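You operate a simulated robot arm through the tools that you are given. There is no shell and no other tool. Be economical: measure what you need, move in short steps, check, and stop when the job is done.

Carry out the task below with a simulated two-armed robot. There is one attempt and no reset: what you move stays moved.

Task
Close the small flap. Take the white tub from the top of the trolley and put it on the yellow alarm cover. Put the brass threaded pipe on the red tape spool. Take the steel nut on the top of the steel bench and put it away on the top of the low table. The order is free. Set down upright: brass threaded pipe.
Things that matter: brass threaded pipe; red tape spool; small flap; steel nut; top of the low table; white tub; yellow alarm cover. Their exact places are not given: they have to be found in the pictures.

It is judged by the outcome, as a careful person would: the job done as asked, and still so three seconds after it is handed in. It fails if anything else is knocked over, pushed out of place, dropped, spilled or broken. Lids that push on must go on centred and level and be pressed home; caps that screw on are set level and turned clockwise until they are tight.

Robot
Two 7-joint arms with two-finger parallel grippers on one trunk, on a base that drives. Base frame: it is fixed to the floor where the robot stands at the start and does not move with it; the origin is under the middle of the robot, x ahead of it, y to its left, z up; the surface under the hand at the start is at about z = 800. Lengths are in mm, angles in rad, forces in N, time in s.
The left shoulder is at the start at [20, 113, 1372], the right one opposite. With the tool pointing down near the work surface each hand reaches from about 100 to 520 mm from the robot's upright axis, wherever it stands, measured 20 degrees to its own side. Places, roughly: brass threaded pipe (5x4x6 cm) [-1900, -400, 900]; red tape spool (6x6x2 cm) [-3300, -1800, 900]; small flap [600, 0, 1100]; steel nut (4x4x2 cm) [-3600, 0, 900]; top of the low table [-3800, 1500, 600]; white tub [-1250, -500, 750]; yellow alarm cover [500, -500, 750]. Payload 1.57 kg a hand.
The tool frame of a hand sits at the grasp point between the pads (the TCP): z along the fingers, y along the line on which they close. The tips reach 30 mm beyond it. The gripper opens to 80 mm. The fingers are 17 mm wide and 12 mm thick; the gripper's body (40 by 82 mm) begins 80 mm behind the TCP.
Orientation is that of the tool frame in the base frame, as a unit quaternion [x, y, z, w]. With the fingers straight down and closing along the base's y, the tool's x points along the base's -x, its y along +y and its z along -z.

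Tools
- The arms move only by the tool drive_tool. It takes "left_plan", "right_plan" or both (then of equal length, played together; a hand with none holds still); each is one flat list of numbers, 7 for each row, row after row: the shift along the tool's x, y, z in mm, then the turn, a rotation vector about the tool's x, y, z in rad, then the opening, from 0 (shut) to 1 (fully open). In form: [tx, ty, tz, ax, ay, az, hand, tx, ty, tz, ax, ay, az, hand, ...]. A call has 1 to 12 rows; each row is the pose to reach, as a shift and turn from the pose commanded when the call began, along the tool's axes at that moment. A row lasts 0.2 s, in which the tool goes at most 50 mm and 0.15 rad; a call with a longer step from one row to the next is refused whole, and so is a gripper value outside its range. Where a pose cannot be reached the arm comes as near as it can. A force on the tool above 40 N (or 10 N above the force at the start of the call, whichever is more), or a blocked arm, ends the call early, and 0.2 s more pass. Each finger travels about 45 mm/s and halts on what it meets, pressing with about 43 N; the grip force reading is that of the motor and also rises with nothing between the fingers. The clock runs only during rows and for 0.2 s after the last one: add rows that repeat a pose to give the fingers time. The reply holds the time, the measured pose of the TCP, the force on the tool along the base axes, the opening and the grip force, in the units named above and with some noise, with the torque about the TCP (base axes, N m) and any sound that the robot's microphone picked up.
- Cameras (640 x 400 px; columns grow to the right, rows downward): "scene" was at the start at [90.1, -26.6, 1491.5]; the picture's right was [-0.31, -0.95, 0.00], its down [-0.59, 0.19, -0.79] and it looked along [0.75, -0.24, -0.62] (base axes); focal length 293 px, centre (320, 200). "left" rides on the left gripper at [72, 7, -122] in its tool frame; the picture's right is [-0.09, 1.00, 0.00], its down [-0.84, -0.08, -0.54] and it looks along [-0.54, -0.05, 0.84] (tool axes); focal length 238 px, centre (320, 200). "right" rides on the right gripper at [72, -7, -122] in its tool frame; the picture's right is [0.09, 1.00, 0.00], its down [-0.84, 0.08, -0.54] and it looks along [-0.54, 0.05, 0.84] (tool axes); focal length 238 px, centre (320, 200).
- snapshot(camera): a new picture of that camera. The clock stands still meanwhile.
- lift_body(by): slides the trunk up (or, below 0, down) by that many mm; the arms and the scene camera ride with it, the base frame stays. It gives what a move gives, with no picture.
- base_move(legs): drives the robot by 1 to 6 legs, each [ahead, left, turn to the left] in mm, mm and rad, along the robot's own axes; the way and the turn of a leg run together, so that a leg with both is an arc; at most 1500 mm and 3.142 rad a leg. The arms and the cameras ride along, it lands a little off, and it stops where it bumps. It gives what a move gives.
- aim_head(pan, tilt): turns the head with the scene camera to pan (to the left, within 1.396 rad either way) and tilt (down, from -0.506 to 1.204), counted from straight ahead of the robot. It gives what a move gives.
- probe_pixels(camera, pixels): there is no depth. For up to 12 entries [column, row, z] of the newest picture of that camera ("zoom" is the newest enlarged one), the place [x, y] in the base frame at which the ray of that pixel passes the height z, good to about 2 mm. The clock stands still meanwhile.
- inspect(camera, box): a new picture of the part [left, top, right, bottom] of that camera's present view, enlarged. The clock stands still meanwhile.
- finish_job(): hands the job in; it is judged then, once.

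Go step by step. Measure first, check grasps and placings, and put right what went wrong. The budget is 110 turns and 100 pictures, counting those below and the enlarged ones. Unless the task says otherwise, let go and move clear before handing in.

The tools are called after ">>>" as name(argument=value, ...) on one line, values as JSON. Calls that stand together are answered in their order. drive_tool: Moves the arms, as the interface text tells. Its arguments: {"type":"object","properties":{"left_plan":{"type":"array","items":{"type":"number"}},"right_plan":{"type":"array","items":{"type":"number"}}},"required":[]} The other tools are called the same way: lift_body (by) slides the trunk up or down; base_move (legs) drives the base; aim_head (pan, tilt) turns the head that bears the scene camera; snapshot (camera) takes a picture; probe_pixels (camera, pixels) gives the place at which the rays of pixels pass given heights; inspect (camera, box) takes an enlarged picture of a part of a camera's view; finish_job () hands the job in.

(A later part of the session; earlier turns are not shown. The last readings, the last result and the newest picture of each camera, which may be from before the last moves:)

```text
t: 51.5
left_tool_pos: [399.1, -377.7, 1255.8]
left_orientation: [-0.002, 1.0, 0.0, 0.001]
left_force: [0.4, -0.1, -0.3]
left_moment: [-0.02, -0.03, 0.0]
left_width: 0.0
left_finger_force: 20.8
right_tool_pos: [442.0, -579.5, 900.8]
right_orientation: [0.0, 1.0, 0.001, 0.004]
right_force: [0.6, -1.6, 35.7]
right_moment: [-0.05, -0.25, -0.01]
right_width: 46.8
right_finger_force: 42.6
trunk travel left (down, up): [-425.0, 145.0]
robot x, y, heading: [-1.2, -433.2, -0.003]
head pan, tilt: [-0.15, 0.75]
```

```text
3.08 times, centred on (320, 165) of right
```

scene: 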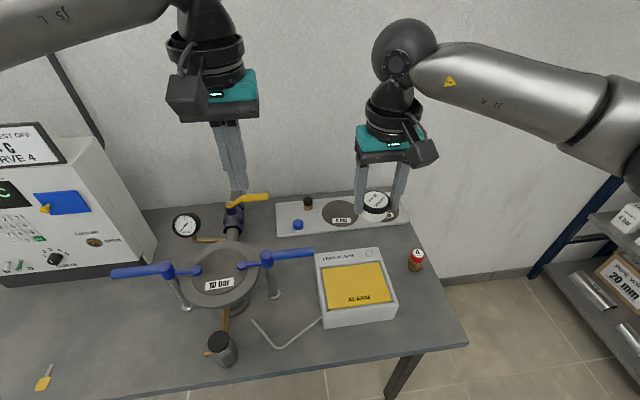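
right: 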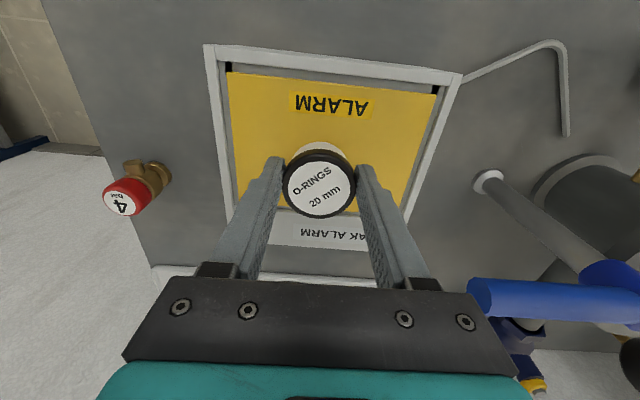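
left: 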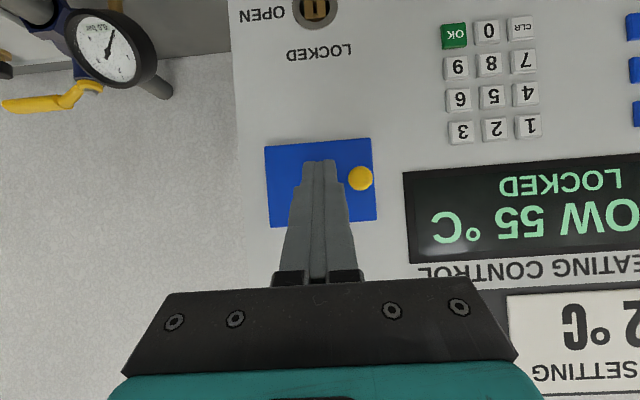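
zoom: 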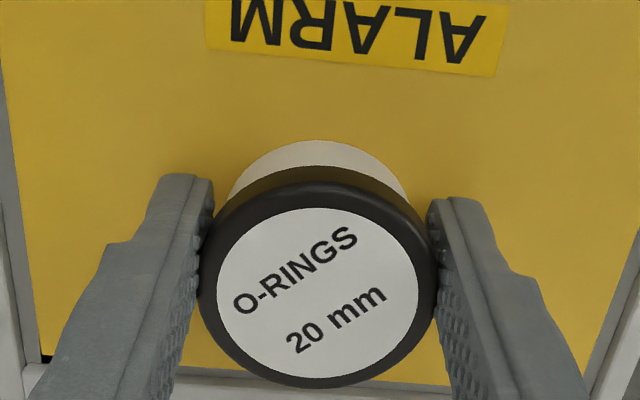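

The tub is standing on the cover (36 N contact). I'll ease up slightly, open, and lift clear.

>>> drive_tool(right_plan=[0, 0, -1.5, 0, 0, 0, 0.4, 0, 0, -2.5, 0, 0, 0, 0.4])

>>> drive_tool(right_plan=[0, 0, 0, 0, 0, 0, 0.7, 0, 0, 0, 0, 0, 0, 1, 0, 0, 0, 0, 0, 0, 1, 0, 0, 0, 0, 0, 0, 1, 0, 0, -30, 0, 0, 0, 1, 0, 0, -80, 0, 0, 0, 1, 0, 0, -130, 0, 0, 0, 1, 0, 0, -180, 0, 0, 0, 1, 0, 0, -230, 0, 0, 0, 1, 0, 0, -280, 0, 0, 0, 1, 0, 0, -330, 0, 0, 0, 1])

>>> inspect(camera="scene", box=[280, 200, 440, 340])

>>> inspect(camera="right", box=[200, 50, 440, 250])

```text
t: 52.1
left_tool_pos: [401.3, -378.6, 1255.0]
left_orientation: [-0.002, 1.0, 0.0, 0.0]
left_force: [0.4, 0.4, 0.2]
left_moment: [-0.03, 0.03, 0.02]
left_width: 0.2
left_finger_force: 21.2
right_tool_pos: [442.7, -580.3, 903.6]
right_orientation: [-0.001, 1.0, 0.0, 0.003]
right_force: [7.6, -0.3, 20.4]
right_moment: [0.0, -0.44, -0.03]
right_width: 46.7
right_finger_force: 43.1
trunk travel left (down, up): [-425.0, 145.0]
robot x, y, heading: [-2.3, -430.6, 0.011]
head pan, tilt: [-0.15, 0.75]
```

```text
t: 54.5
left_tool_pos: [400.4, -377.8, 1254.5]
left_orientation: [-0.002, 1.0, 0.001, 0.0]
left_force: [0.4, 0.0, -1.1]
left_moment: [0.02, -0.03, 0.0]
left_width: 0.1
left_finger_force: 21.3
right_tool_pos: [442.1, -581.3, 1231.5]
right_orientation: [-0.002, 1.0, 0.0, 0.0]
right_force: [-0.4, 0.0, 0.2]
right_moment: [-0.01, 0.03, 0.01]
right_width: 80.0
right_finger_force: 0.1
trunk travel left (down, up): [-425.0, 145.0]
robot x, y, heading: [-3.5, -429.7, 0.004]
head pan, tilt: [-0.15, 0.75]
```

```text
2.86 times, centred on (360, 270) of scene
```

zoom: 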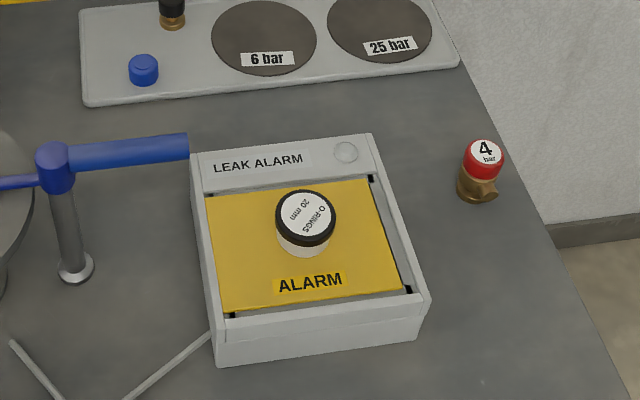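

```text
2.00 times, centred on (320, 150) of right
```

zoom: 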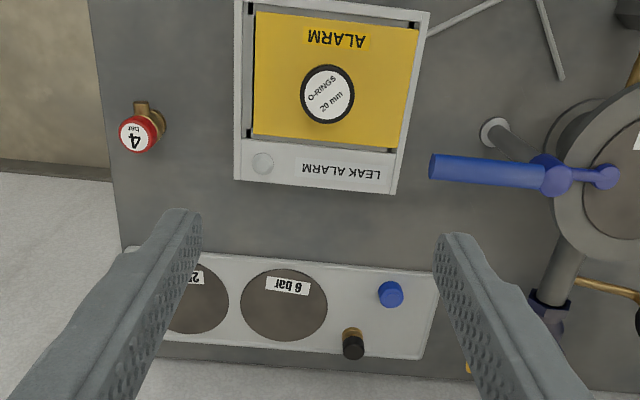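

The tub stands upright and centred on the cover. Next is the brass pipe: I'll approach the trolley's free long side (y≈−503) facing +y.

>>> base_move(legs=[[-320, 0, 0], [0, -500, 0], [0, 0, 1.57], [0, 1450, 0]])

>>> aim_head(pan=0.1, tilt=0.7)

>>> snapshot(camera="scene")

```text
t: 69.9
left_tool_pos: [-1835.5, -553.3, 1255.9]
left_orientation: [0.715, -0.699, 0.0, 0.0]
left_force: [-0.3, -0.3, -0.6]
left_moment: [0.03, -0.02, -0.02]
left_width: 0.0
left_finger_force: 21.4
right_tool_pos: [-1632.2, -507.2, 1229.3]
right_orientation: [0.714, -0.7, 0.0, 0.0]
right_force: [-0.4, -0.5, 0.2]
right_moment: [0.02, 0.02, 0.0]
right_width: 79.9
right_finger_force: 0.1
trunk travel left (down, up): [-425.0, 145.0]
robot x, y, heading: [-1777.3, -952.7, 1.593]
head pan, tilt: [-0.15, 0.75]
```

```text
t: 70.7
left_tool_pos: [-1833.0, -551.7, 1255.5]
left_orientation: [0.715, -0.699, 0.0, 0.0]
left_force: [0.6, 0.0, 0.2]
left_moment: [0.01, 0.04, 0.01]
left_width: 0.2
left_finger_force: 21.6
right_tool_pos: [-1632.8, -507.0, 1229.5]
right_orientation: [0.715, -0.699, 0.0, 0.001]
right_force: [0.1, 0.4, -0.3]
right_moment: [-0.01, 0.0, -0.04]
right_width: 80.1
right_finger_force: 0.1
trunk travel left (down, up): [-425.0, 145.0]
robot x, y, heading: [-1780.8, -957.8, 1.59]
head pan, tilt: [0.099, 0.7]
```

```text
60 pictures are left
```

scene: 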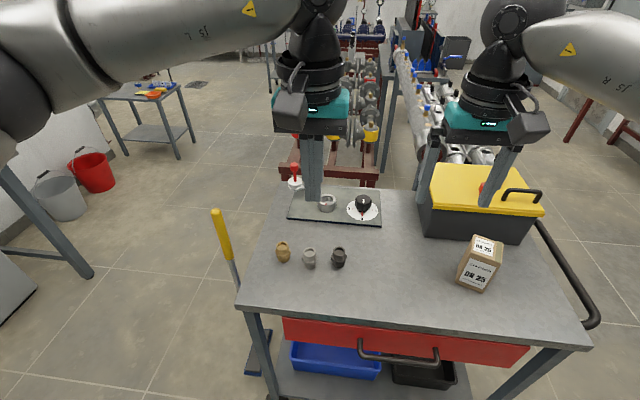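

The brass nipple is at (283,252), at the left end of the trolley. I'll zoom in and measure.

>>> inspect(camera="scene", box=[260, 225, 360, 285])

>>> probe_pixels(camera="scene", pixels=[[283, 245, 915], [283, 260, 858], [310, 265, 858], [339, 264, 858], [240, 308, 855], [575, 345, 855]])

```text
6.40 times, centred on (310, 255) of scene
```

zoom: 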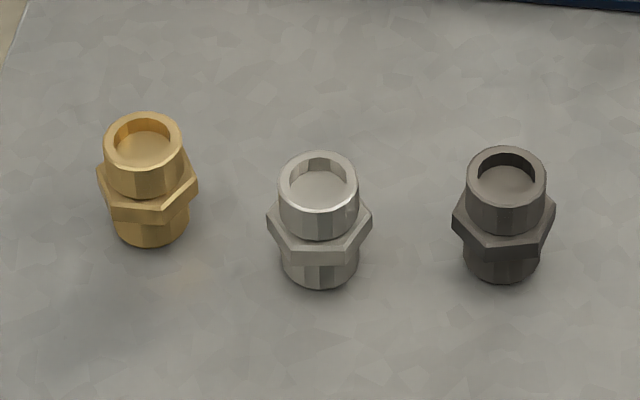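

```text
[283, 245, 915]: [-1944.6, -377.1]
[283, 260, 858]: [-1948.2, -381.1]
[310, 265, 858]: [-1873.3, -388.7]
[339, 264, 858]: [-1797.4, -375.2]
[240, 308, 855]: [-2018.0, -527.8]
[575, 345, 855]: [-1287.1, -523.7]
```

The brass nipple is at about (−1946,−378); its hex flats face roughly ±y, so I'll turn the left hand 90° and close along y. First I'll move 110 mm closer.

>>> base_move(legs=[[110, 0, -0.02]])

>>> drive_tool(left_plan=[0, 10, 0, 0, 0, 0.14, 0.3, -6, 20, 0, 0, 0, 0.28, 0.6, -12, 30, 0, 0, 0, 0.42, 0.9, -18, 40, 0, 0, 0, 0.56, 1, -24, 50, 0, 0, 0, 0.7, 1, -30, 60, 10, 0, 0, 0.84, 1, -36, 70, 20, 0, 0, 0.98, 1, -42, 80, 30, 0, 0, 1.12, 1, -48, 90, 40, 0, 0, 1.26, 1, -54, 100, 50, 0, 0, 1.4, 1, -60, 110, 60, 0, 0, 1.54, 1, -64, 112, 70, 0, 0, 1.57, 1])

>>> snapshot(camera="left")

>>> snapshot(camera="scene")

```text
t: 71.8
left_tool_pos: [-1827.7, -442.2, 1255.3]
left_orientation: [0.708, -0.707, 0.001, 0.0]
left_force: [-0.1, 1.1, -0.4]
left_moment: [0.0, 0.01, -0.02]
left_width: 0.0
left_finger_force: 21.4
right_tool_pos: [-1625.6, -399.5, 1229.5]
right_orientation: [0.708, -0.706, 0.001, 0.0]
right_force: [0.0, 1.2, -0.2]
right_moment: [-0.04, 0.01, 0.02]
right_width: 79.7
right_finger_force: 0.0
trunk travel left (down, up): [-425.0, 145.0]
robot x, y, heading: [-1781.3, -849.0, 1.575]
head pan, tilt: [0.099, 0.7]
```

```text
t: 74.5
left_tool_pos: [-1828.2, -535.4, 1233.6]
left_orientation: [-0.064, 0.998, 0.017, -0.002]
left_force: [0.5, -0.9, 0.7]
left_moment: [-0.02, 0.03, -0.01]
left_width: 80.1
left_finger_force: 0.1
left hand out of reach, approached as far as the arm can: row 7, 8, 9, 10, 11, 12
right_tool_pos: [-1623.7, -400.8, 1228.9]
right_orientation: [0.707, -0.707, 0.0, 0.0]
right_force: [0.6, -0.7, -0.6]
right_moment: [0.01, 0.03, -0.01]
right_width: 80.0
right_finger_force: 0.1
trunk travel left (down, up): [-425.0, 145.0]
robot x, y, heading: [-1777.8, -844.8, 1.573]
head pan, tilt: [0.099, 0.7]
```

```text
58 pictures are left
```

left: 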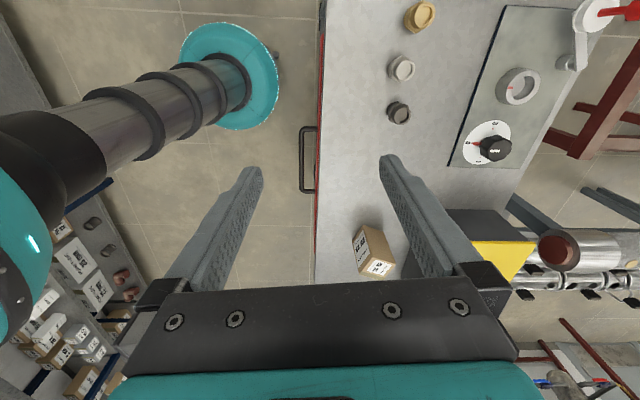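

```text
57 pictures are left
```

scene: 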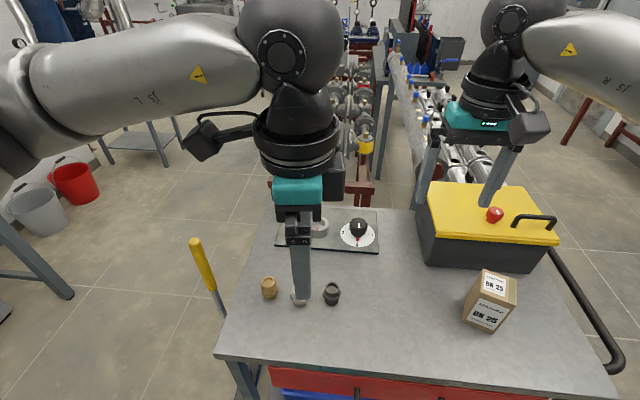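

A full 90° turn isn't reachable here. I'll turn back to about 30° (also a flat-to-flat direction for the hex) with no translation and see where it sits.

>>> drive_tool(left_plan=[0, 0, 0, 0, 0, -0.14, 1, 0, 0, 0, 0, 0, -0.28, 1, 0, 0, 0, 0, 0, -0.42, 1, 0, 0, 0, 0, 0, -0.56, 1, 0, 0, 0, 0, 0, -0.7, 1, 0, 0, 0, 0, 0, -0.84, 1, 0, 0, 0, 0, 0, -0.98, 1, 0, 0, 0, 0, 0, -1.05, 1, 0, 0, 0, 0, 0, -1.05, 1])

>>> snapshot(camera="left")

```text
t: 76.5
left_tool_pos: [-1827.7, -534.0, 1232.7]
left_orientation: [-0.557, 0.83, 0.016, 0.006]
left_force: [0.3, -0.8, 0.1]
left_moment: [0.02, 0.01, -0.02]
left_width: 79.8
left_finger_force: 0.1
right_tool_pos: [-1624.3, -402.3, 1229.8]
right_orientation: [0.707, -0.707, 0.0, 0.0]
right_force: [-0.5, 0.5, 1.0]
right_moment: [0.03, 0.01, 0.01]
right_width: 80.2
right_finger_force: 0.1
trunk travel left (down, up): [-425.0, 145.0]
robot x, y, heading: [-1778.1, -846.9, 1.573]
head pan, tilt: [0.099, 0.7]
```

```text
56 pictures are left
```

left: 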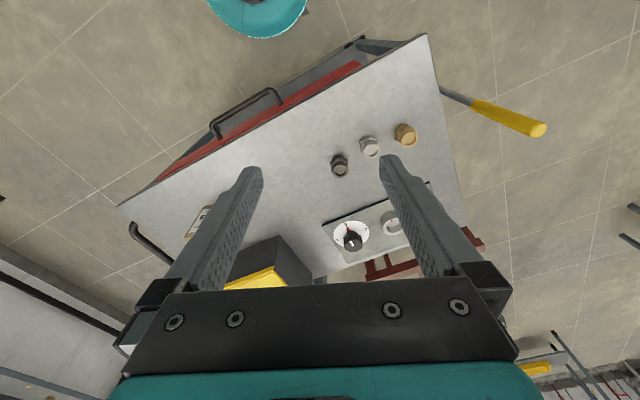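

The hand is at (−1828,−534) with a 22° turn and a 2° tilt. I'll zoom on the brass nipple to read its hex orientation and position.

>>> inspect(camera="left", box=[365, 110, 445, 160])

>>> probe_pixels(camera="left", pixels=[[405, 135, 860], [405, 135, 917], [369, 146, 917], [450, 93, 855]])

```text
8.00 times, centred on (405, 135) of left
```

zoom: 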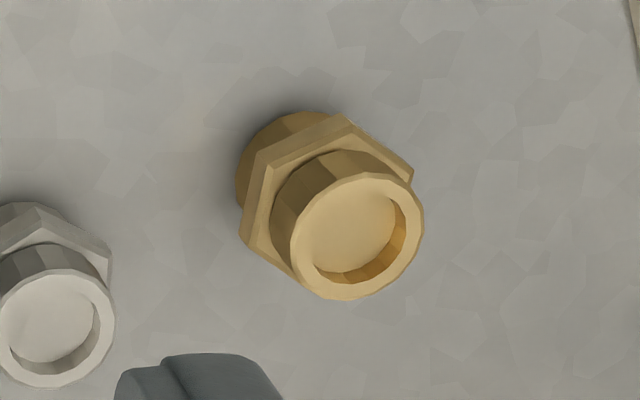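

```text
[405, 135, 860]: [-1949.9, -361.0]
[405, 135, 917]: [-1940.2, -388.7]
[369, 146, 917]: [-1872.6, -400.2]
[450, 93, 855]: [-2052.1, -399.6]
```

>>> probe_pixels(camera="zoom", pixels=[[357, 237, 917], [357, 237, 907], [345, 115, 893], [412, 172, 893], [258, 160, 893], [240, 240, 893], [288, 162, 857]])

>>> inspect(camera="scene", box=[240, 265, 320, 315])

>>> probe_pixels(camera="scene", pixels=[[269, 281, 917], [269, 281, 907], [269, 294, 857]])

```text
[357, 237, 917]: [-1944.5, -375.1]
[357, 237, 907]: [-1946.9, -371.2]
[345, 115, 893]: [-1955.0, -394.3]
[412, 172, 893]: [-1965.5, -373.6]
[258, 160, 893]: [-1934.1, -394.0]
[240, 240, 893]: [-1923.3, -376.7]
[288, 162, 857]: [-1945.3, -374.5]
```

```text
8.00 times, centred on (280, 290) of scene
```

zoom: 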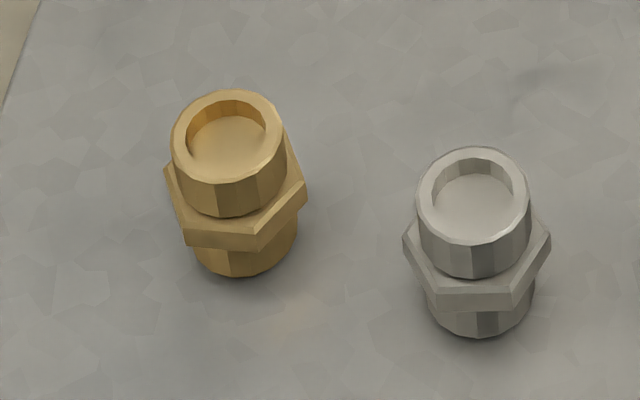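

```text
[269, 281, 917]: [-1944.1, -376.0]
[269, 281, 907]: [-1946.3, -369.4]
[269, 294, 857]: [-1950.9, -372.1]
```

Nipple centre is (−1944.5,−375), top 917; hex corners point along ±x, so a 30° closing line lands on flats. I'll descend, move over it and level the tool, stopping at z≈960.

>>> drive_tool(left_plan=[0, 0, 40, 0.02, 0.0275, 0.136, 1, 0, 0, 85, 0.02, 0.0275, 0.136, 1, 0, 0, 130, 0.02, 0.0275, 0.136, 1, 0, 0, 175, 0.02, 0.0275, 0.136, 1, -16, 27, 200, 0.02, 0.0275, 0.136, 1, -36, 60, 205, 0.02, 0.0275, 0.136, 1, -56, 95, 210, 0.02, 0.0275, 0.136, 1, -76, 130, 220, 0.02, 0.0275, 0.136, 1, -90, 153, 235, 0.02, 0.0275, 0.136, 1, -95, 163, 255, 0.02, 0.0275, 0.136, 1, -95, 163, 279, 0.02, 0.0275, 0.136, 1, -95, 163, 279, 0.02, 0.0275, 0.136, 1])

>>> snapshot(camera="left")

```text
t: 79.0
left_tool_pos: [-1943.5, -375.7, 958.9]
left_orientation: [-0.499, 0.867, -0.001, 0.0]
left_force: [-0.9, -0.7, -0.1]
left_moment: [-0.01, 0.02, -0.02]
left_width: 80.0
left_finger_force: 0.1
right_tool_pos: [-1625.2, -400.0, 1231.9]
right_orientation: [0.708, -0.706, 0.0, 0.0]
right_force: [-0.3, 0.5, 0.0]
right_moment: [-0.03, 0.02, -0.03]
right_width: 80.0
right_finger_force: 0.0
trunk travel left (down, up): [-425.0, 145.0]
robot x, y, heading: [-1778.3, -851.2, 1.572]
head pan, tilt: [0.099, 0.7]
```

```text
53 pictures are left
```

left: 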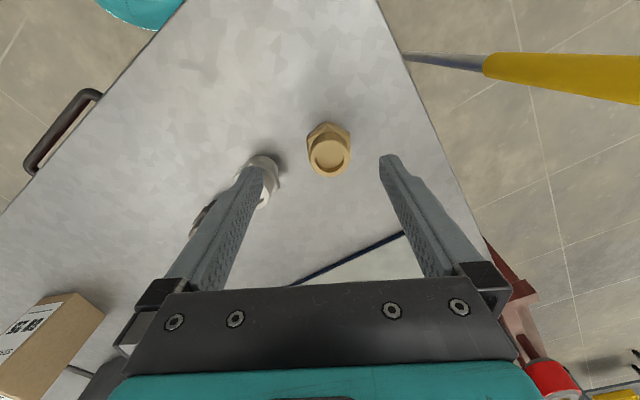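

The orientation is right, but the near finger comes close to the silver nipple, so I'll narrow to 56 mm. I'll check centring first.

>>> probe_pixels(camera="left", pixels=[[329, 157, 917], [265, 180, 917]])

>>> drive_tool(left_plan=[0, 0, 0, 0, 0, 0, 0.7, 0, 0, 0, 0, 0, 0, 0.7, 0, 0, 0, 0, 0, 0, 0.7])

>>> inspect(camera="left", box=[220, 100, 430, 230])

```text
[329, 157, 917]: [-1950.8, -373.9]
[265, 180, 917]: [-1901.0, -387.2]
```

```text
t: 79.8
left_tool_pos: [-1943.1, -375.2, 958.3]
left_orientation: [-0.499, 0.866, -0.001, 0.001]
left_force: [1.0, 0.4, -0.7]
left_moment: [0.01, 0.02, 0.01]
left_width: 56.1
left_finger_force: 0.1
right_tool_pos: [-1623.4, -402.0, 1229.3]
right_orientation: [0.708, -0.706, 0.0, 0.0]
right_force: [1.3, 0.0, -0.6]
right_moment: [-0.03, 0.01, -0.02]
right_width: 79.9
right_finger_force: 0.1
trunk travel left (down, up): [-425.0, 145.0]
robot x, y, heading: [-1779.2, -849.0, 1.572]
head pan, tilt: [0.099, 0.7]
```

```text
3.05 times, centred on (325, 165) of left
```

zoom: 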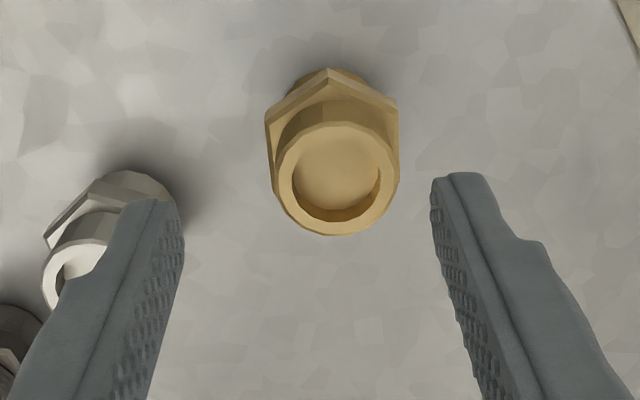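

The nipple is offset about 6.5 mm along tool +y. I'll correct, descend to z≈895 and close on the hex.

>>> drive_tool(left_plan=[2.5, 6.5, 5, 0, 0, 0, 0.7, 2.5, 6.5, 30, 0, 0, 0, 0.7, 2.5, 6.5, 55, 0, 0, 0, 0.7, 2.5, 6.5, 63, 0, 0, 0, 0.7, 2.5, 6.5, 63, 0, 0, 0, 0.3, 2.5, 6.5, 63, 0, 0, 0, 0.3, 2.5, 6.5, 63, 0, 0, 0, 0.3, 2.5, 6.5, 63, 0, 0, 0, 0.3])

>>> inspect(camera="left", box=[220, 100, 430, 230])

```text
t: 81.7
left_tool_pos: [-1951.0, -373.8, 931.2]
left_orientation: [-0.5, 0.866, 0.0, 0.0]
left_force: [-0.1, -0.6, 2.7]
left_moment: [0.04, 0.01, 0.03]
left_width: 25.5
left_finger_force: 0.5
left hand out of reach, approached as far as the arm can: row 2, 3, 4, 5, 6, 7, 8
right_tool_pos: [-1625.7, -401.5, 1229.9]
right_orientation: [0.708, -0.707, 0.0, 0.0]
right_force: [0.1, -0.7, 0.4]
right_moment: [0.04, -0.03, 0.0]
right_width: 80.2
right_finger_force: 0.1
trunk travel left (down, up): [-425.0, 145.0]
robot x, y, heading: [-1780.1, -848.6, 1.572]
head pan, tilt: [0.099, 0.7]
```

```text
3.05 times, centred on (325, 165) of left
```

zoom: 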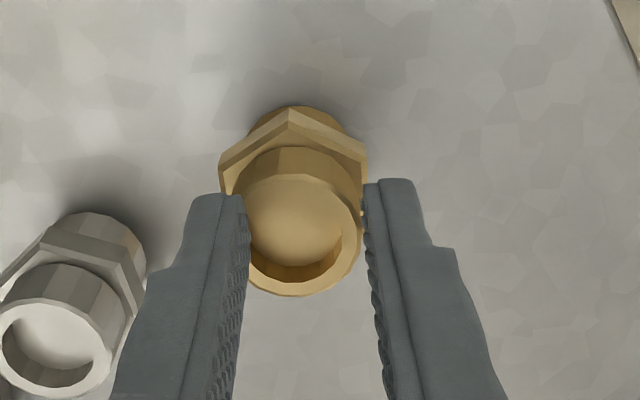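

The arm runs out of reach at z=931. I'll reopen and lower the trunk instead to bring the hand down.

>>> drive_tool(left_plan=[0, 0, 0, 0, 0, 0, 0.7, 0, 0, 0, 0, 0, 0, 0.7, 0, 0, 0, 0, 0, 0, 0.7, 0, 0, 0, 0, 0, 0, 0.7])

>>> inspect(camera="left", box=[220, 100, 430, 230])

>>> probe_pixels(camera="zoom", pixels=[[300, 235, 917], [300, 235, 910]])

```text
t: 82.7
left_tool_pos: [-1950.8, -374.6, 931.8]
left_orientation: [-0.499, 0.866, 0.001, 0.0]
left_force: [0.6, -0.1, -0.3]
left_moment: [0.04, -0.02, 0.0]
left_width: 55.7
left_finger_force: 0.0
right_tool_pos: [-1625.2, -400.4, 1230.3]
right_orientation: [0.707, -0.707, 0.0, 0.0]
right_force: [-0.3, 0.1, -0.8]
right_moment: [-0.01, 0.04, 0.01]
right_width: 80.0
right_finger_force: 0.0
trunk travel left (down, up): [-425.0, 145.0]
robot x, y, heading: [-1779.0, -846.4, 1.573]
head pan, tilt: [0.099, 0.7]
```

```text
3.05 times, centred on (325, 165) of left
```

zoom: 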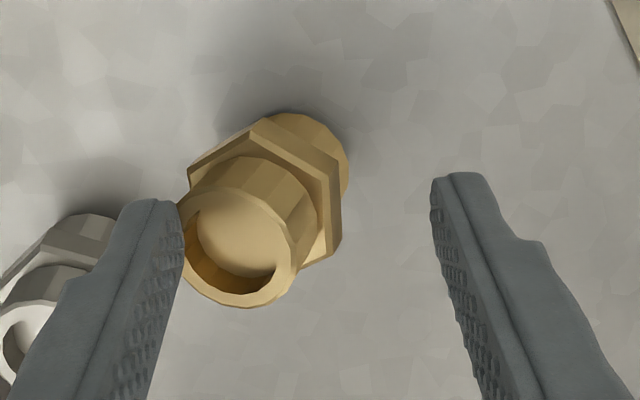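

```text
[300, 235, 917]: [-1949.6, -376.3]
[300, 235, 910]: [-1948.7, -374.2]
```

The nipple has been dragged to lean against the left finger. I'll close again, fully commanded, to stand it upright and grip its upper cylinder.

>>> drive_tool(left_plan=[0, 0, 0, 0, 0, 0, 0.6, 0, 0, 0, 0, 0, 0, 0.5, 0, 0, 0, 0, 0, 0, 0.4, 0, 0, 0, 0, 0, 0, 0.3, 0, 0, 0, 0, 0, 0, 0, 0, 0, 0, 0, 0, 0, 0, 0, 0, 0, 0, 0, 0, 0])

>>> inspect(camera="left", box=[220, 100, 430, 230])

>>> inspect(camera="scene", box=[220, 240, 340, 320])

```text
t: 84.2
left_tool_pos: [-1948.7, -374.8, 931.5]
left_orientation: [-0.499, 0.867, -0.001, 0.0]
left_force: [-2.0, -1.4, 8.4]
left_moment: [-0.06, 0.0, -0.02]
left_width: 0.0
left_finger_force: 21.0
right_tool_pos: [-1624.7, -402.5, 1230.2]
right_orientation: [0.707, -0.707, 0.0, 0.0]
right_force: [0.6, 0.5, -0.4]
right_moment: [0.0, -0.03, 0.01]
right_width: 80.0
right_finger_force: 0.0
trunk travel left (down, up): [-425.0, 145.0]
robot x, y, heading: [-1779.7, -848.1, 1.573]
head pan, tilt: [0.099, 0.7]
```

```text
3.05 times, centred on (325, 165) of left
```

zoom: 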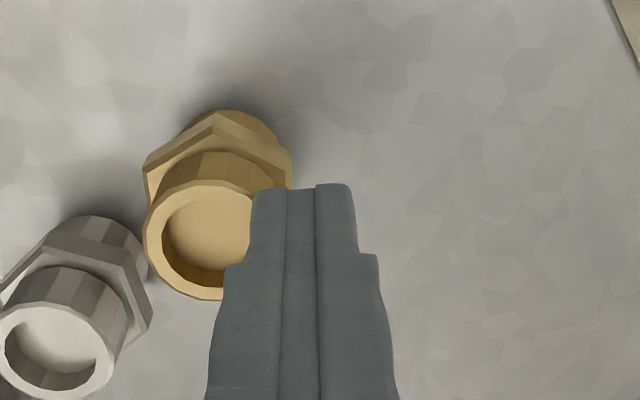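

```text
5.00 times, centred on (280, 280) of scene
```

zoom: 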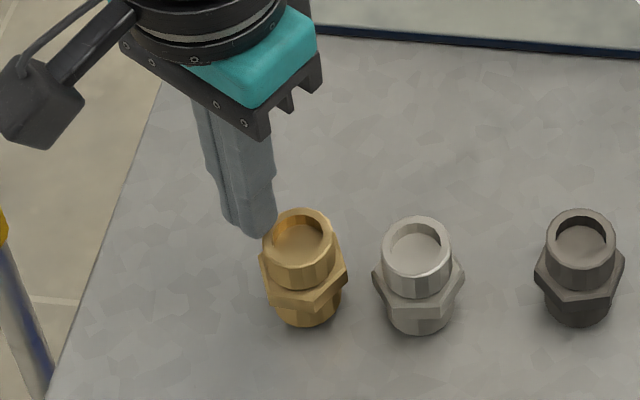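

The fingers slipped off, but luckily the nipple is upright, closer to the silver one. I'll measure its position and true height again.

>>> probe_pixels(camera="left", pixels=[[287.3, 177.5, 925], [287.3, 177.5, 885], [290, 158, 860]])

>>> probe_pixels(camera="zoom", pixels=[[299, 243, 925], [299, 243, 885], [307, 305, 860], [307, 305, 840], [417, 252, 925], [417, 252, 885], [260, 235, 900]])

```text
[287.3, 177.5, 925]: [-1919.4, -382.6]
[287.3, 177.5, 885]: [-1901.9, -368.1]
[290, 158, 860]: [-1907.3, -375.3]
```

```text
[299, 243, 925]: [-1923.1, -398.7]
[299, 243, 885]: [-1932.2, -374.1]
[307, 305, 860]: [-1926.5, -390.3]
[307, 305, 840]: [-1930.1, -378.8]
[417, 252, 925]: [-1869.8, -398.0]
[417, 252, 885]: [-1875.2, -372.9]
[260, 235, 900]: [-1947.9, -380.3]
```

Re-working the rays: trolley top is z≈842, nipple top is ≈902 with hex top ≈880, and it now stands at (−1927,−384), about 52 mm from the silver one. I'll rise, lower the trunk for reach, and re-aim above it.

>>> drive_tool(left_plan=[0, 0, -30, 0, 0, 0, 0, 0, 0, -60, 0, 0, 0, 0, 0, 0, -90, 0, 0, 0, 0, 3, -24, -90, 0, 0, 0, 0.5, 3, -24, -90, 0, 0, 0, 0.65, 3, -24, -90, 0, 0, 0, 0.65, 3, -24, -90, 0, 0, 0, 0.65])

>>> lift_body(by=-70)

>>> snapshot(camera="left")

>>> snapshot(camera="scene")

```text
t: 85.8
left_tool_pos: [-1929.8, -389.4, 1020.8]
left_orientation: [-0.499, 0.867, -0.002, 0.0]
left_force: [-0.3, 0.1, 0.8]
left_moment: [0.0, 0.02, -0.04]
left_width: 51.9
left_finger_force: 0.0
right_tool_pos: [-1624.4, -401.2, 1229.8]
right_orientation: [0.708, -0.706, 0.0, 0.0]
right_force: [-0.2, 0.1, -0.3]
right_moment: [0.01, -0.02, 0.01]
right_width: 80.0
right_finger_force: 0.1
trunk travel left (down, up): [-425.0, 145.0]
robot x, y, heading: [-1783.9, -849.6, 1.573]
head pan, tilt: [0.099, 0.7]
```

```text
t: 86.9
left_tool_pos: [-1929.0, -388.5, 952.0]
left_orientation: [-0.499, 0.867, 0.0, 0.001]
left_force: [0.3, 0.2, 0.6]
left_moment: [-0.02, 0.0, -0.03]
left_width: 52.0
left_finger_force: 0.1
right_tool_pos: [-1624.3, -401.2, 1160.8]
right_orientation: [0.707, -0.707, 0.0, 0.0]
right_force: [0.1, 0.1, 0.1]
right_moment: [0.01, -0.03, 0.02]
right_width: 79.9
right_finger_force: 0.0
trunk travel left (down, up): [-355.0, 215.0]
robot x, y, heading: [-1776.5, -845.3, 1.572]
head pan, tilt: [0.099, 0.7]
```

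```text
47 pictures are left
```

left: 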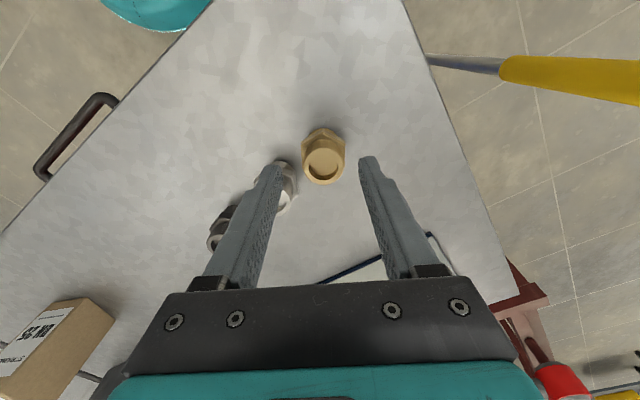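

```text
46 pictures are left
```

scene: 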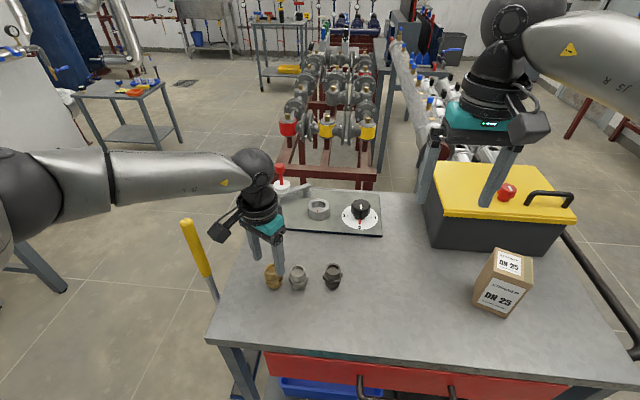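

>>> probe_pixels(camera="left", pixels=[[324, 163, 902], [324, 163, 892], [302, 163, 902], [346, 163, 902]])

>>> inspect(camera="scene", box=[235, 250, 335, 300])

>>> probe_pixels(camera="zoom", pixels=[[240, 210, 842], [240, 210, 902], [560, 210, 902]])

```text
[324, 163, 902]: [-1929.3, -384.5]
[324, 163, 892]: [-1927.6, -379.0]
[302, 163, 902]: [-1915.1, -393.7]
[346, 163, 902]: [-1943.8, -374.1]
```

```text
6.40 times, centred on (285, 275) of scene
```

zoom: 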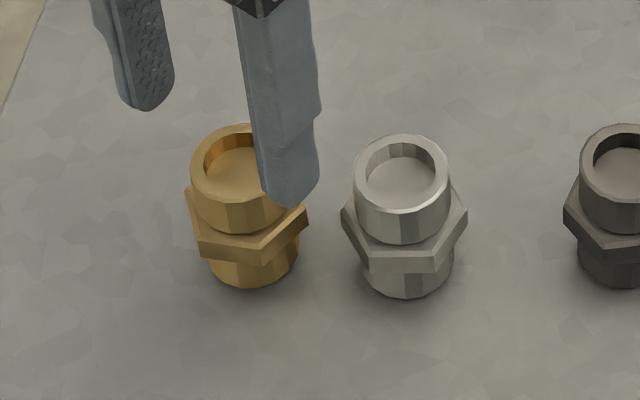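

```text
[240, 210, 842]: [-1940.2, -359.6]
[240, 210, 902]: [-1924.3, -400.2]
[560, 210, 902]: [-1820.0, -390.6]
```

Top centre is (−1929,−385), cylinder 35 mm in diameter. I'll nudge +4 mm in y, descend so the tips sit just above the hex (TCP≈914), and close.

>>> drive_tool(left_plan=[-3.5, 2, 10, 0, 0, 0, 0.65, -3.5, 2, 25, 0, 0, 0, 0.65, -3.5, 2, 38, 0, 0, 0, 0.65, -3.5, 2, 38, 0, 0, 0, 0.65])

>>> inspect(camera="left", box=[220, 100, 430, 230])

>>> inspect(camera="scene", box=[235, 250, 335, 300])

```text
t: 87.9
left_tool_pos: [-1929.8, -384.2, 912.1]
left_orientation: [-0.5, 0.866, -0.001, 0.001]
left_force: [-0.4, -0.4, 0.0]
left_moment: [-0.01, 0.01, 0.01]
left_width: 52.0
left_finger_force: 0.0
right_tool_pos: [-1624.7, -400.5, 1159.9]
right_orientation: [0.708, -0.706, 0.0, 0.0]
right_force: [-0.4, 0.2, -0.9]
right_moment: [-0.02, 0.03, 0.0]
right_width: 80.0
right_finger_force: 0.0
trunk travel left (down, up): [-355.0, 215.0]
robot x, y, heading: [-1778.4, -849.9, 1.574]
head pan, tilt: [0.099, 0.7]
```

```text
3.05 times, centred on (325, 165) of left
```

zoom: 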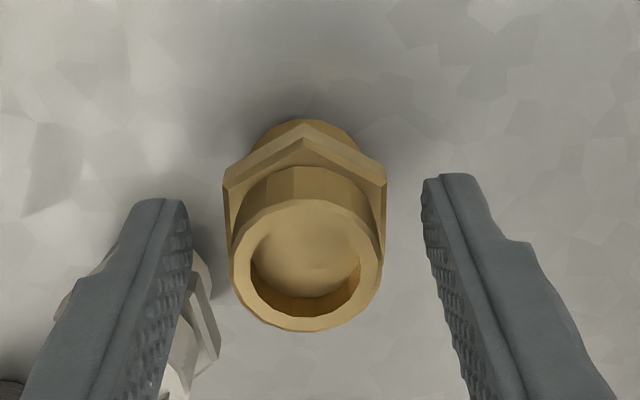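

```text
6.40 times, centred on (285, 275) of scene
```

zoom: 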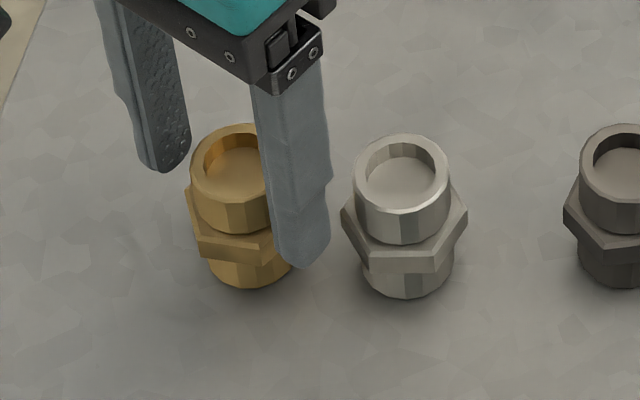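

Centred laterally. Before closing I'll cross-check the nipple height by triangulating with the scene view.

>>> probe_pixels(camera="zoom", pixels=[[238, 163, 902], [238, 163, 882], [402, 176, 902], [402, 176, 882], [303, 265, 882]])

```text
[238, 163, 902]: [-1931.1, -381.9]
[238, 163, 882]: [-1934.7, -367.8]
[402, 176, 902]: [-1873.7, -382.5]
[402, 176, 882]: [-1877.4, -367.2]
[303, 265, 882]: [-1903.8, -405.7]
```

The two views agree at z≈902–905, so the tips cover about 20 mm of the cylinder. Closing now.

>>> drive_tool(left_plan=[0, 0, 0, 0, 0, 0, 0.5, 0, 0, 0, 0, 0, 0, 0.3, 0, 0, 0, 0, 0, 0, 0.2, 0, 0, 0, 0, 0, 0, 0.2, 0, 0, 0, 0, 0, 0, 0.2])

>>> inspect(camera="left", box=[220, 100, 430, 230])

```text
t: 89.1
left_tool_pos: [-1930.3, -384.5, 912.6]
left_orientation: [-0.499, 0.867, -0.001, -0.001]
left_force: [-0.2, 0.2, 0.2]
left_moment: [0.03, 0.0, -0.01]
left_width: 31.3
left_finger_force: 40.1
right_tool_pos: [-1625.1, -401.3, 1160.2]
right_orientation: [0.708, -0.707, 0.0, 0.001]
right_force: [0.6, 0.5, 0.0]
right_moment: [0.02, 0.0, 0.0]
right_width: 80.1
right_finger_force: 0.1
trunk travel left (down, up): [-355.0, 215.0]
robot x, y, heading: [-1775.8, -847.8, 1.576]
head pan, tilt: [0.099, 0.7]
```

```text
3.05 times, centred on (325, 165) of left
```

zoom: 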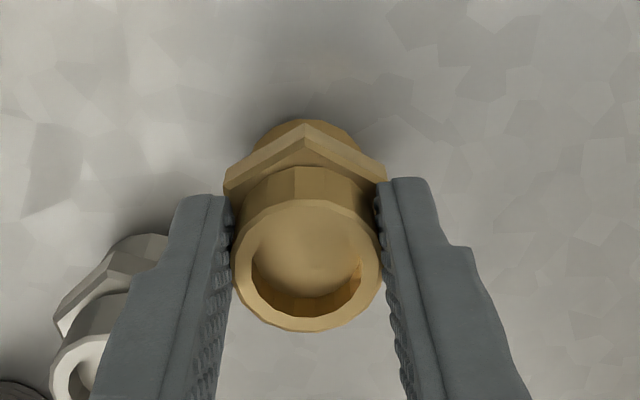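

It's gripped at 31.3 mm, 40 N, and confirms the top at 902.8 (9.8 mm below TCP; bottom ≈70 mm below TCP). Lifting.

>>> drive_tool(left_plan=[0, 0, -15, 0, 0, 0, 0.2, 0, 0, -50, 0, 0, 0, 0.2, 0, 0, -90, 0, 0, 0, 0.2, 0, 0, -130, 0, 0, 0, 0.2, 20, 0, -170, 0, 0, 0, 0.2, 60, 0, -210, 0, 0, 0, 0.2, 60, 0, -210, 0, 0, 0, 0.2])

>>> inspect(camera="scene", box=[200, 160, 380, 310])

```text
refused: row 6 steps farther than a row can; nothing moved
```

```text
2.67 times, centred on (290, 235) of scene
```

zoom: 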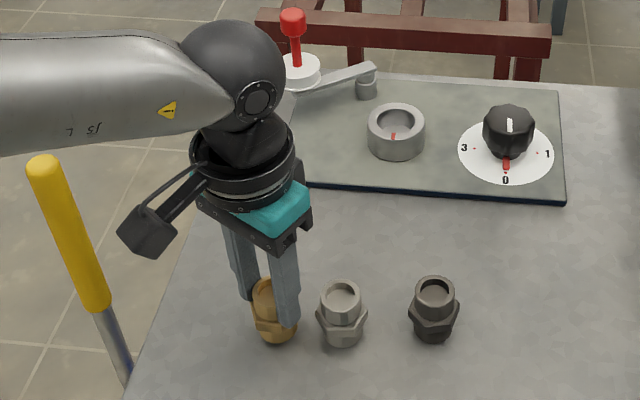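

>>> drive_tool(left_plan=[0, 0, -15, 0, 0, 0, 0.2, 0, 0, -50, 0, 0, 0, 0.2, 0, 0, -90, 0, 0, 0, 0.2, 0, 0, -130, 0, 0, 0, 0.2, 20, 0, -170, 0, 0, 0, 0.2, 40, 0, -200, 0, 0, 0, 0.2, 60, 0, -220, 0, 0, 0, 0.2, 60, 0, -220, 0, 0, 0, 0.2])

>>> lift_body(by=70)

>>> snapshot(camera="scene")

>>> inspect(camera="left", box=[200, 80, 450, 240])

```text
t: 90.9
left_tool_pos: [-1960.0, -436.4, 1135.3]
left_orientation: [-0.499, 0.866, -0.001, 0.0]
left_force: [-0.3, 0.2, -0.2]
left_moment: [-0.04, -0.02, 0.0]
left_width: 31.3
left_finger_force: 40.1
right_tool_pos: [-1625.1, -400.2, 1159.7]
right_orientation: [0.708, -0.706, 0.0, 0.0]
right_force: [0.7, 0.0, 0.1]
right_moment: [0.01, -0.01, 0.01]
right_width: 80.0
right_finger_force: 0.0
trunk travel left (down, up): [-355.0, 215.0]
robot x, y, heading: [-1778.3, -851.2, 1.574]
head pan, tilt: [0.099, 0.7]
```

```text
t: 92.0
left_tool_pos: [-1959.0, -435.6, 1203.3]
left_orientation: [-0.499, 0.867, -0.001, 0.0]
left_force: [-0.2, 0.8, -1.1]
left_moment: [0.01, -0.01, -0.05]
left_width: 31.5
left_finger_force: 39.9
right_tool_pos: [-1624.0, -400.9, 1229.5]
right_orientation: [0.708, -0.706, 0.0, 0.0]
right_force: [0.4, -0.1, 0.9]
right_moment: [-0.02, 0.0, 0.03]
right_width: 80.2
right_finger_force: 0.0
trunk travel left (down, up): [-425.0, 145.0]
robot x, y, heading: [-1776.2, -844.7, 1.576]
head pan, tilt: [0.099, 0.7]
```

```text
40 pictures are left
```

scene: 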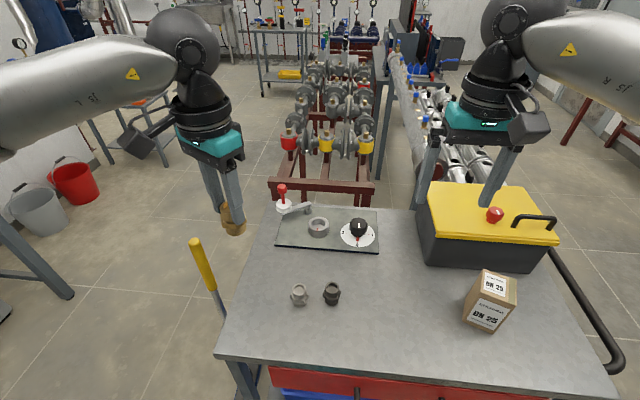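

```text
2.50 times, centred on (325, 160) of left
```

zoom: 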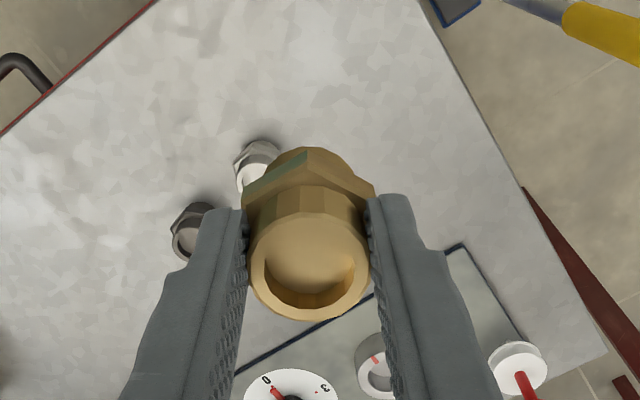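

Held well. I'll back away from the trolley, turn to face −x, and look at the far-left table where the spool should be.

>>> base_move(legs=[[-150, 0, 0], [0, 0, 1.57]])

>>> aim_head(pan=0.25, tilt=0.4)

>>> snapshot(camera="scene")

```text
t: 97.2
left_tool_pos: [-2189.4, -1180.9, 1203.4]
left_orientation: [0.966, -0.257, 0.0, -0.002]
left_force: [-0.1, -0.9, -0.2]
left_moment: [0.01, -0.02, 0.01]
left_width: 31.3
left_finger_force: 40.2
right_tool_pos: [-2226.4, -846.0, 1229.7]
right_orientation: [1.0, 0.003, 0.001, 0.0]
right_force: [-0.5, -1.2, -0.1]
right_moment: [0.01, 0.05, 0.02]
right_width: 80.1
right_finger_force: 0.1
trunk travel left (down, up): [-425.0, 145.0]
robot x, y, heading: [-1777.9, -996.4, -3.133]
head pan, tilt: [0.099, 0.7]
```

```text
t: 98.0
left_tool_pos: [-2188.4, -1182.6, 1204.2]
left_orientation: [0.967, -0.257, 0.001, -0.001]
left_force: [-0.4, 0.0, -1.3]
left_moment: [0.01, -0.01, -0.02]
left_width: 31.4
left_finger_force: 40.2
right_tool_pos: [-2226.8, -845.8, 1230.5]
right_orientation: [1.0, 0.003, 0.0, 0.0]
right_force: [0.2, 0.4, 0.6]
right_moment: [0.0, -0.02, 0.02]
right_width: 80.3
right_finger_force: 0.0
trunk travel left (down, up): [-425.0, 145.0]
robot x, y, heading: [-1775.1, -996.4, -3.135]
head pan, tilt: [0.25, 0.4]
```

```text
38 pictures are left
```

scene: 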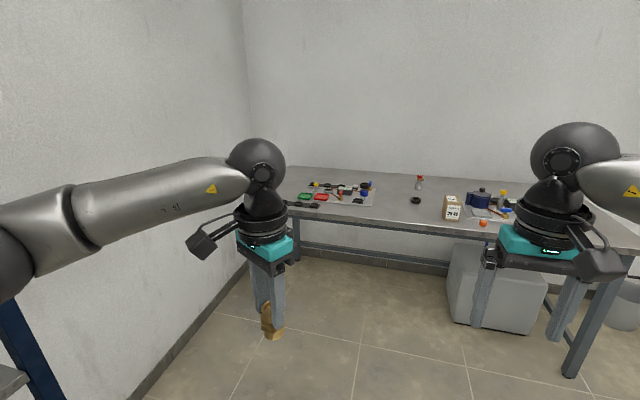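

>>> inspect(camera="scene", box=[275, 165, 395, 225])

>>> probe_pixels(camera="zoom", pixels=[[320, 200, 850], [320, 200, 900], [100, 200, 860], [600, 200, 860]])

>>> probe_pixels(camera="scene", pixels=[[340, 212, 850], [440, 226, 850], [240, 365, 0], [577, 378, 0]])

```text
5.33 times, centred on (335, 195) of scene
```

zoom: 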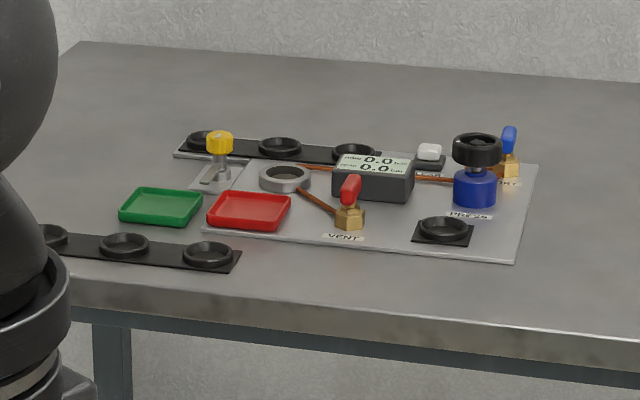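

```text
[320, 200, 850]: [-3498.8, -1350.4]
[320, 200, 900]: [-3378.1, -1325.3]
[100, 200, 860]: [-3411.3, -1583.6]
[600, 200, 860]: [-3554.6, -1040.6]
```

```text
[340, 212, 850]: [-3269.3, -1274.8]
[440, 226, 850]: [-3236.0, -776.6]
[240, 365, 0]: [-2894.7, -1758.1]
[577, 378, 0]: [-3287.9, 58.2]
```

The spool isn't in view yet; the left arm hides the table's left end. I'll drive nearer and look there.

>>> base_move(legs=[[880, 0, -0.01], [0, 400, 0]])

>>> aim_head(pan=0.25, tilt=0.6)

>>> snapshot(camera="scene")

```text
t: 104.8
left_tool_pos: [-3071.8, -1579.0, 1204.2]
left_orientation: [0.965, -0.261, 0.0, 0.0]
left_force: [-0.7, 0.1, -1.3]
left_moment: [0.02, 0.01, 0.03]
left_width: 31.1
left_finger_force: 40.5
right_tool_pos: [-3105.6, -1244.8, 1230.1]
right_orientation: [1.0, -0.001, 0.0, 0.0]
right_force: [0.0, -0.4, 1.0]
right_moment: [-0.01, 0.01, -0.01]
right_width: 80.0
right_finger_force: 0.0
trunk travel left (down, up): [-425.0, 145.0]
robot x, y, heading: [-2659.2, -1399.3, 3.139]
head pan, tilt: [0.25, 0.4]
```

```text
t: 105.5
left_tool_pos: [-3071.4, -1578.7, 1203.8]
left_orientation: [0.965, -0.261, 0.001, 0.0]
left_force: [0.4, -0.1, -1.5]
left_moment: [-0.04, -0.03, 0.02]
left_width: 31.5
left_finger_force: 39.6
right_tool_pos: [-3107.0, -1243.1, 1229.6]
right_orientation: [1.0, 0.0, 0.0, 0.0]
right_force: [-0.3, 0.4, -0.5]
right_moment: [0.0, 0.0, -0.02]
right_width: 79.9
right_finger_force: 0.0
trunk travel left (down, up): [-425.0, 145.0]
robot x, y, heading: [-2658.6, -1398.1, 3.137]
head pan, tilt: [0.25, 0.6]
```

```text
36 pictures are left
```

scene: 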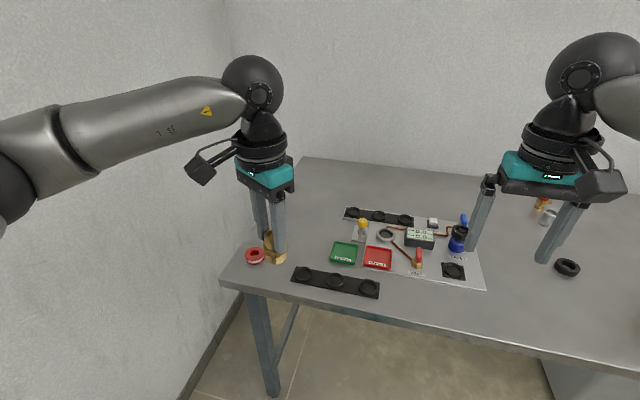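

The red spool is at (255,256), at the table's left end. I'll zoom and measure.

>>> inspect(camera="scene", box=[220, 230, 300, 290])

>>> probe_pixels(camera="scene", pixels=[[255, 254, 860], [255, 254, 880], [255, 254, 840], [221, 283, 850], [304, 158, 850], [400, 320, 850], [268, 390, 0], [567, 268, 860]])

>>> snapshot(camera="left")

```text
6.67 times, centred on (260, 260) of scene
```

zoom: 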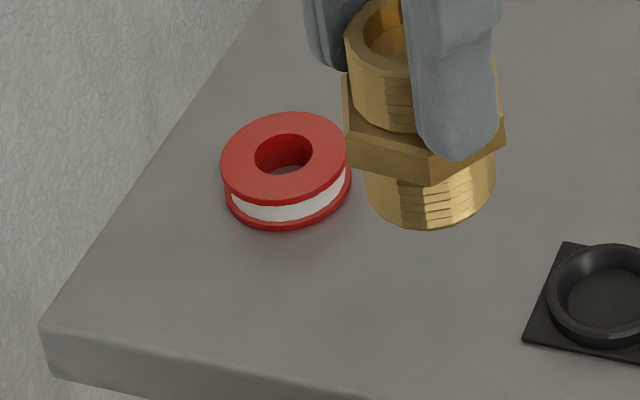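

```text
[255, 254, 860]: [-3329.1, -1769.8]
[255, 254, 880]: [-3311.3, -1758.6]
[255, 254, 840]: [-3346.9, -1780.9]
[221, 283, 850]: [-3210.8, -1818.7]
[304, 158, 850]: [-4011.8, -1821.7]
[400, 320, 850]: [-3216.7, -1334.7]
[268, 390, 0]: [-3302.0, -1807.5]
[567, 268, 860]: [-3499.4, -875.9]
```

```text
34 pictures are left
```

left: 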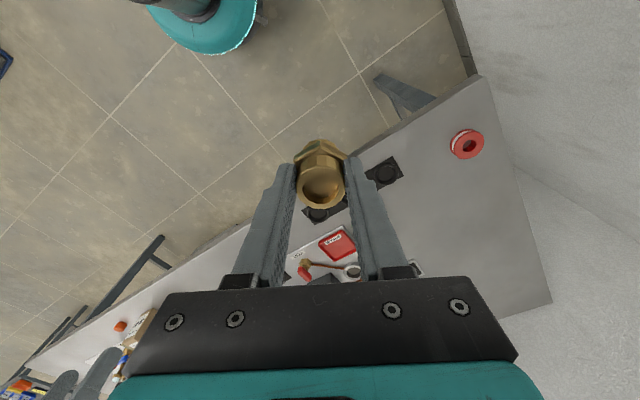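

>>> probe_pixels(camera="left", pixels=[[466, 144, 840], [466, 144, 880], [466, 144, 920], [484, 77, 880]])

>>> probe_pixels(camera="scene", pixels=[[254.6, 253.4, 840], [254.6, 253.4, 880], [254.6, 253.4, 920]])

```text
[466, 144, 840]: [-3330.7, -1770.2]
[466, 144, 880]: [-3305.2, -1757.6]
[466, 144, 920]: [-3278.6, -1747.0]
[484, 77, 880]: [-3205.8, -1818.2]
```

```text
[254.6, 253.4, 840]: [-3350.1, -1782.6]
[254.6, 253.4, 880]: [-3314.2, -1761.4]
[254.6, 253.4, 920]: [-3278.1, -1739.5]
```

The spool top is at about (−3290,−1750, 905). Before approaching I'll check how far the wall on the left is.

>>> probe_pixels(camera="scene", pixels=[[190, 385, 0], [215, 345, 0]])

>>> probe_pixels(camera="left", pixels=[[450, 10, 0], [470, 70, 0]])

```text
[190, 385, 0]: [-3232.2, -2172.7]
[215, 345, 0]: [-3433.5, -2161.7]
```

```text
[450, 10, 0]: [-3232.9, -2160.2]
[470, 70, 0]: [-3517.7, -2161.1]
```

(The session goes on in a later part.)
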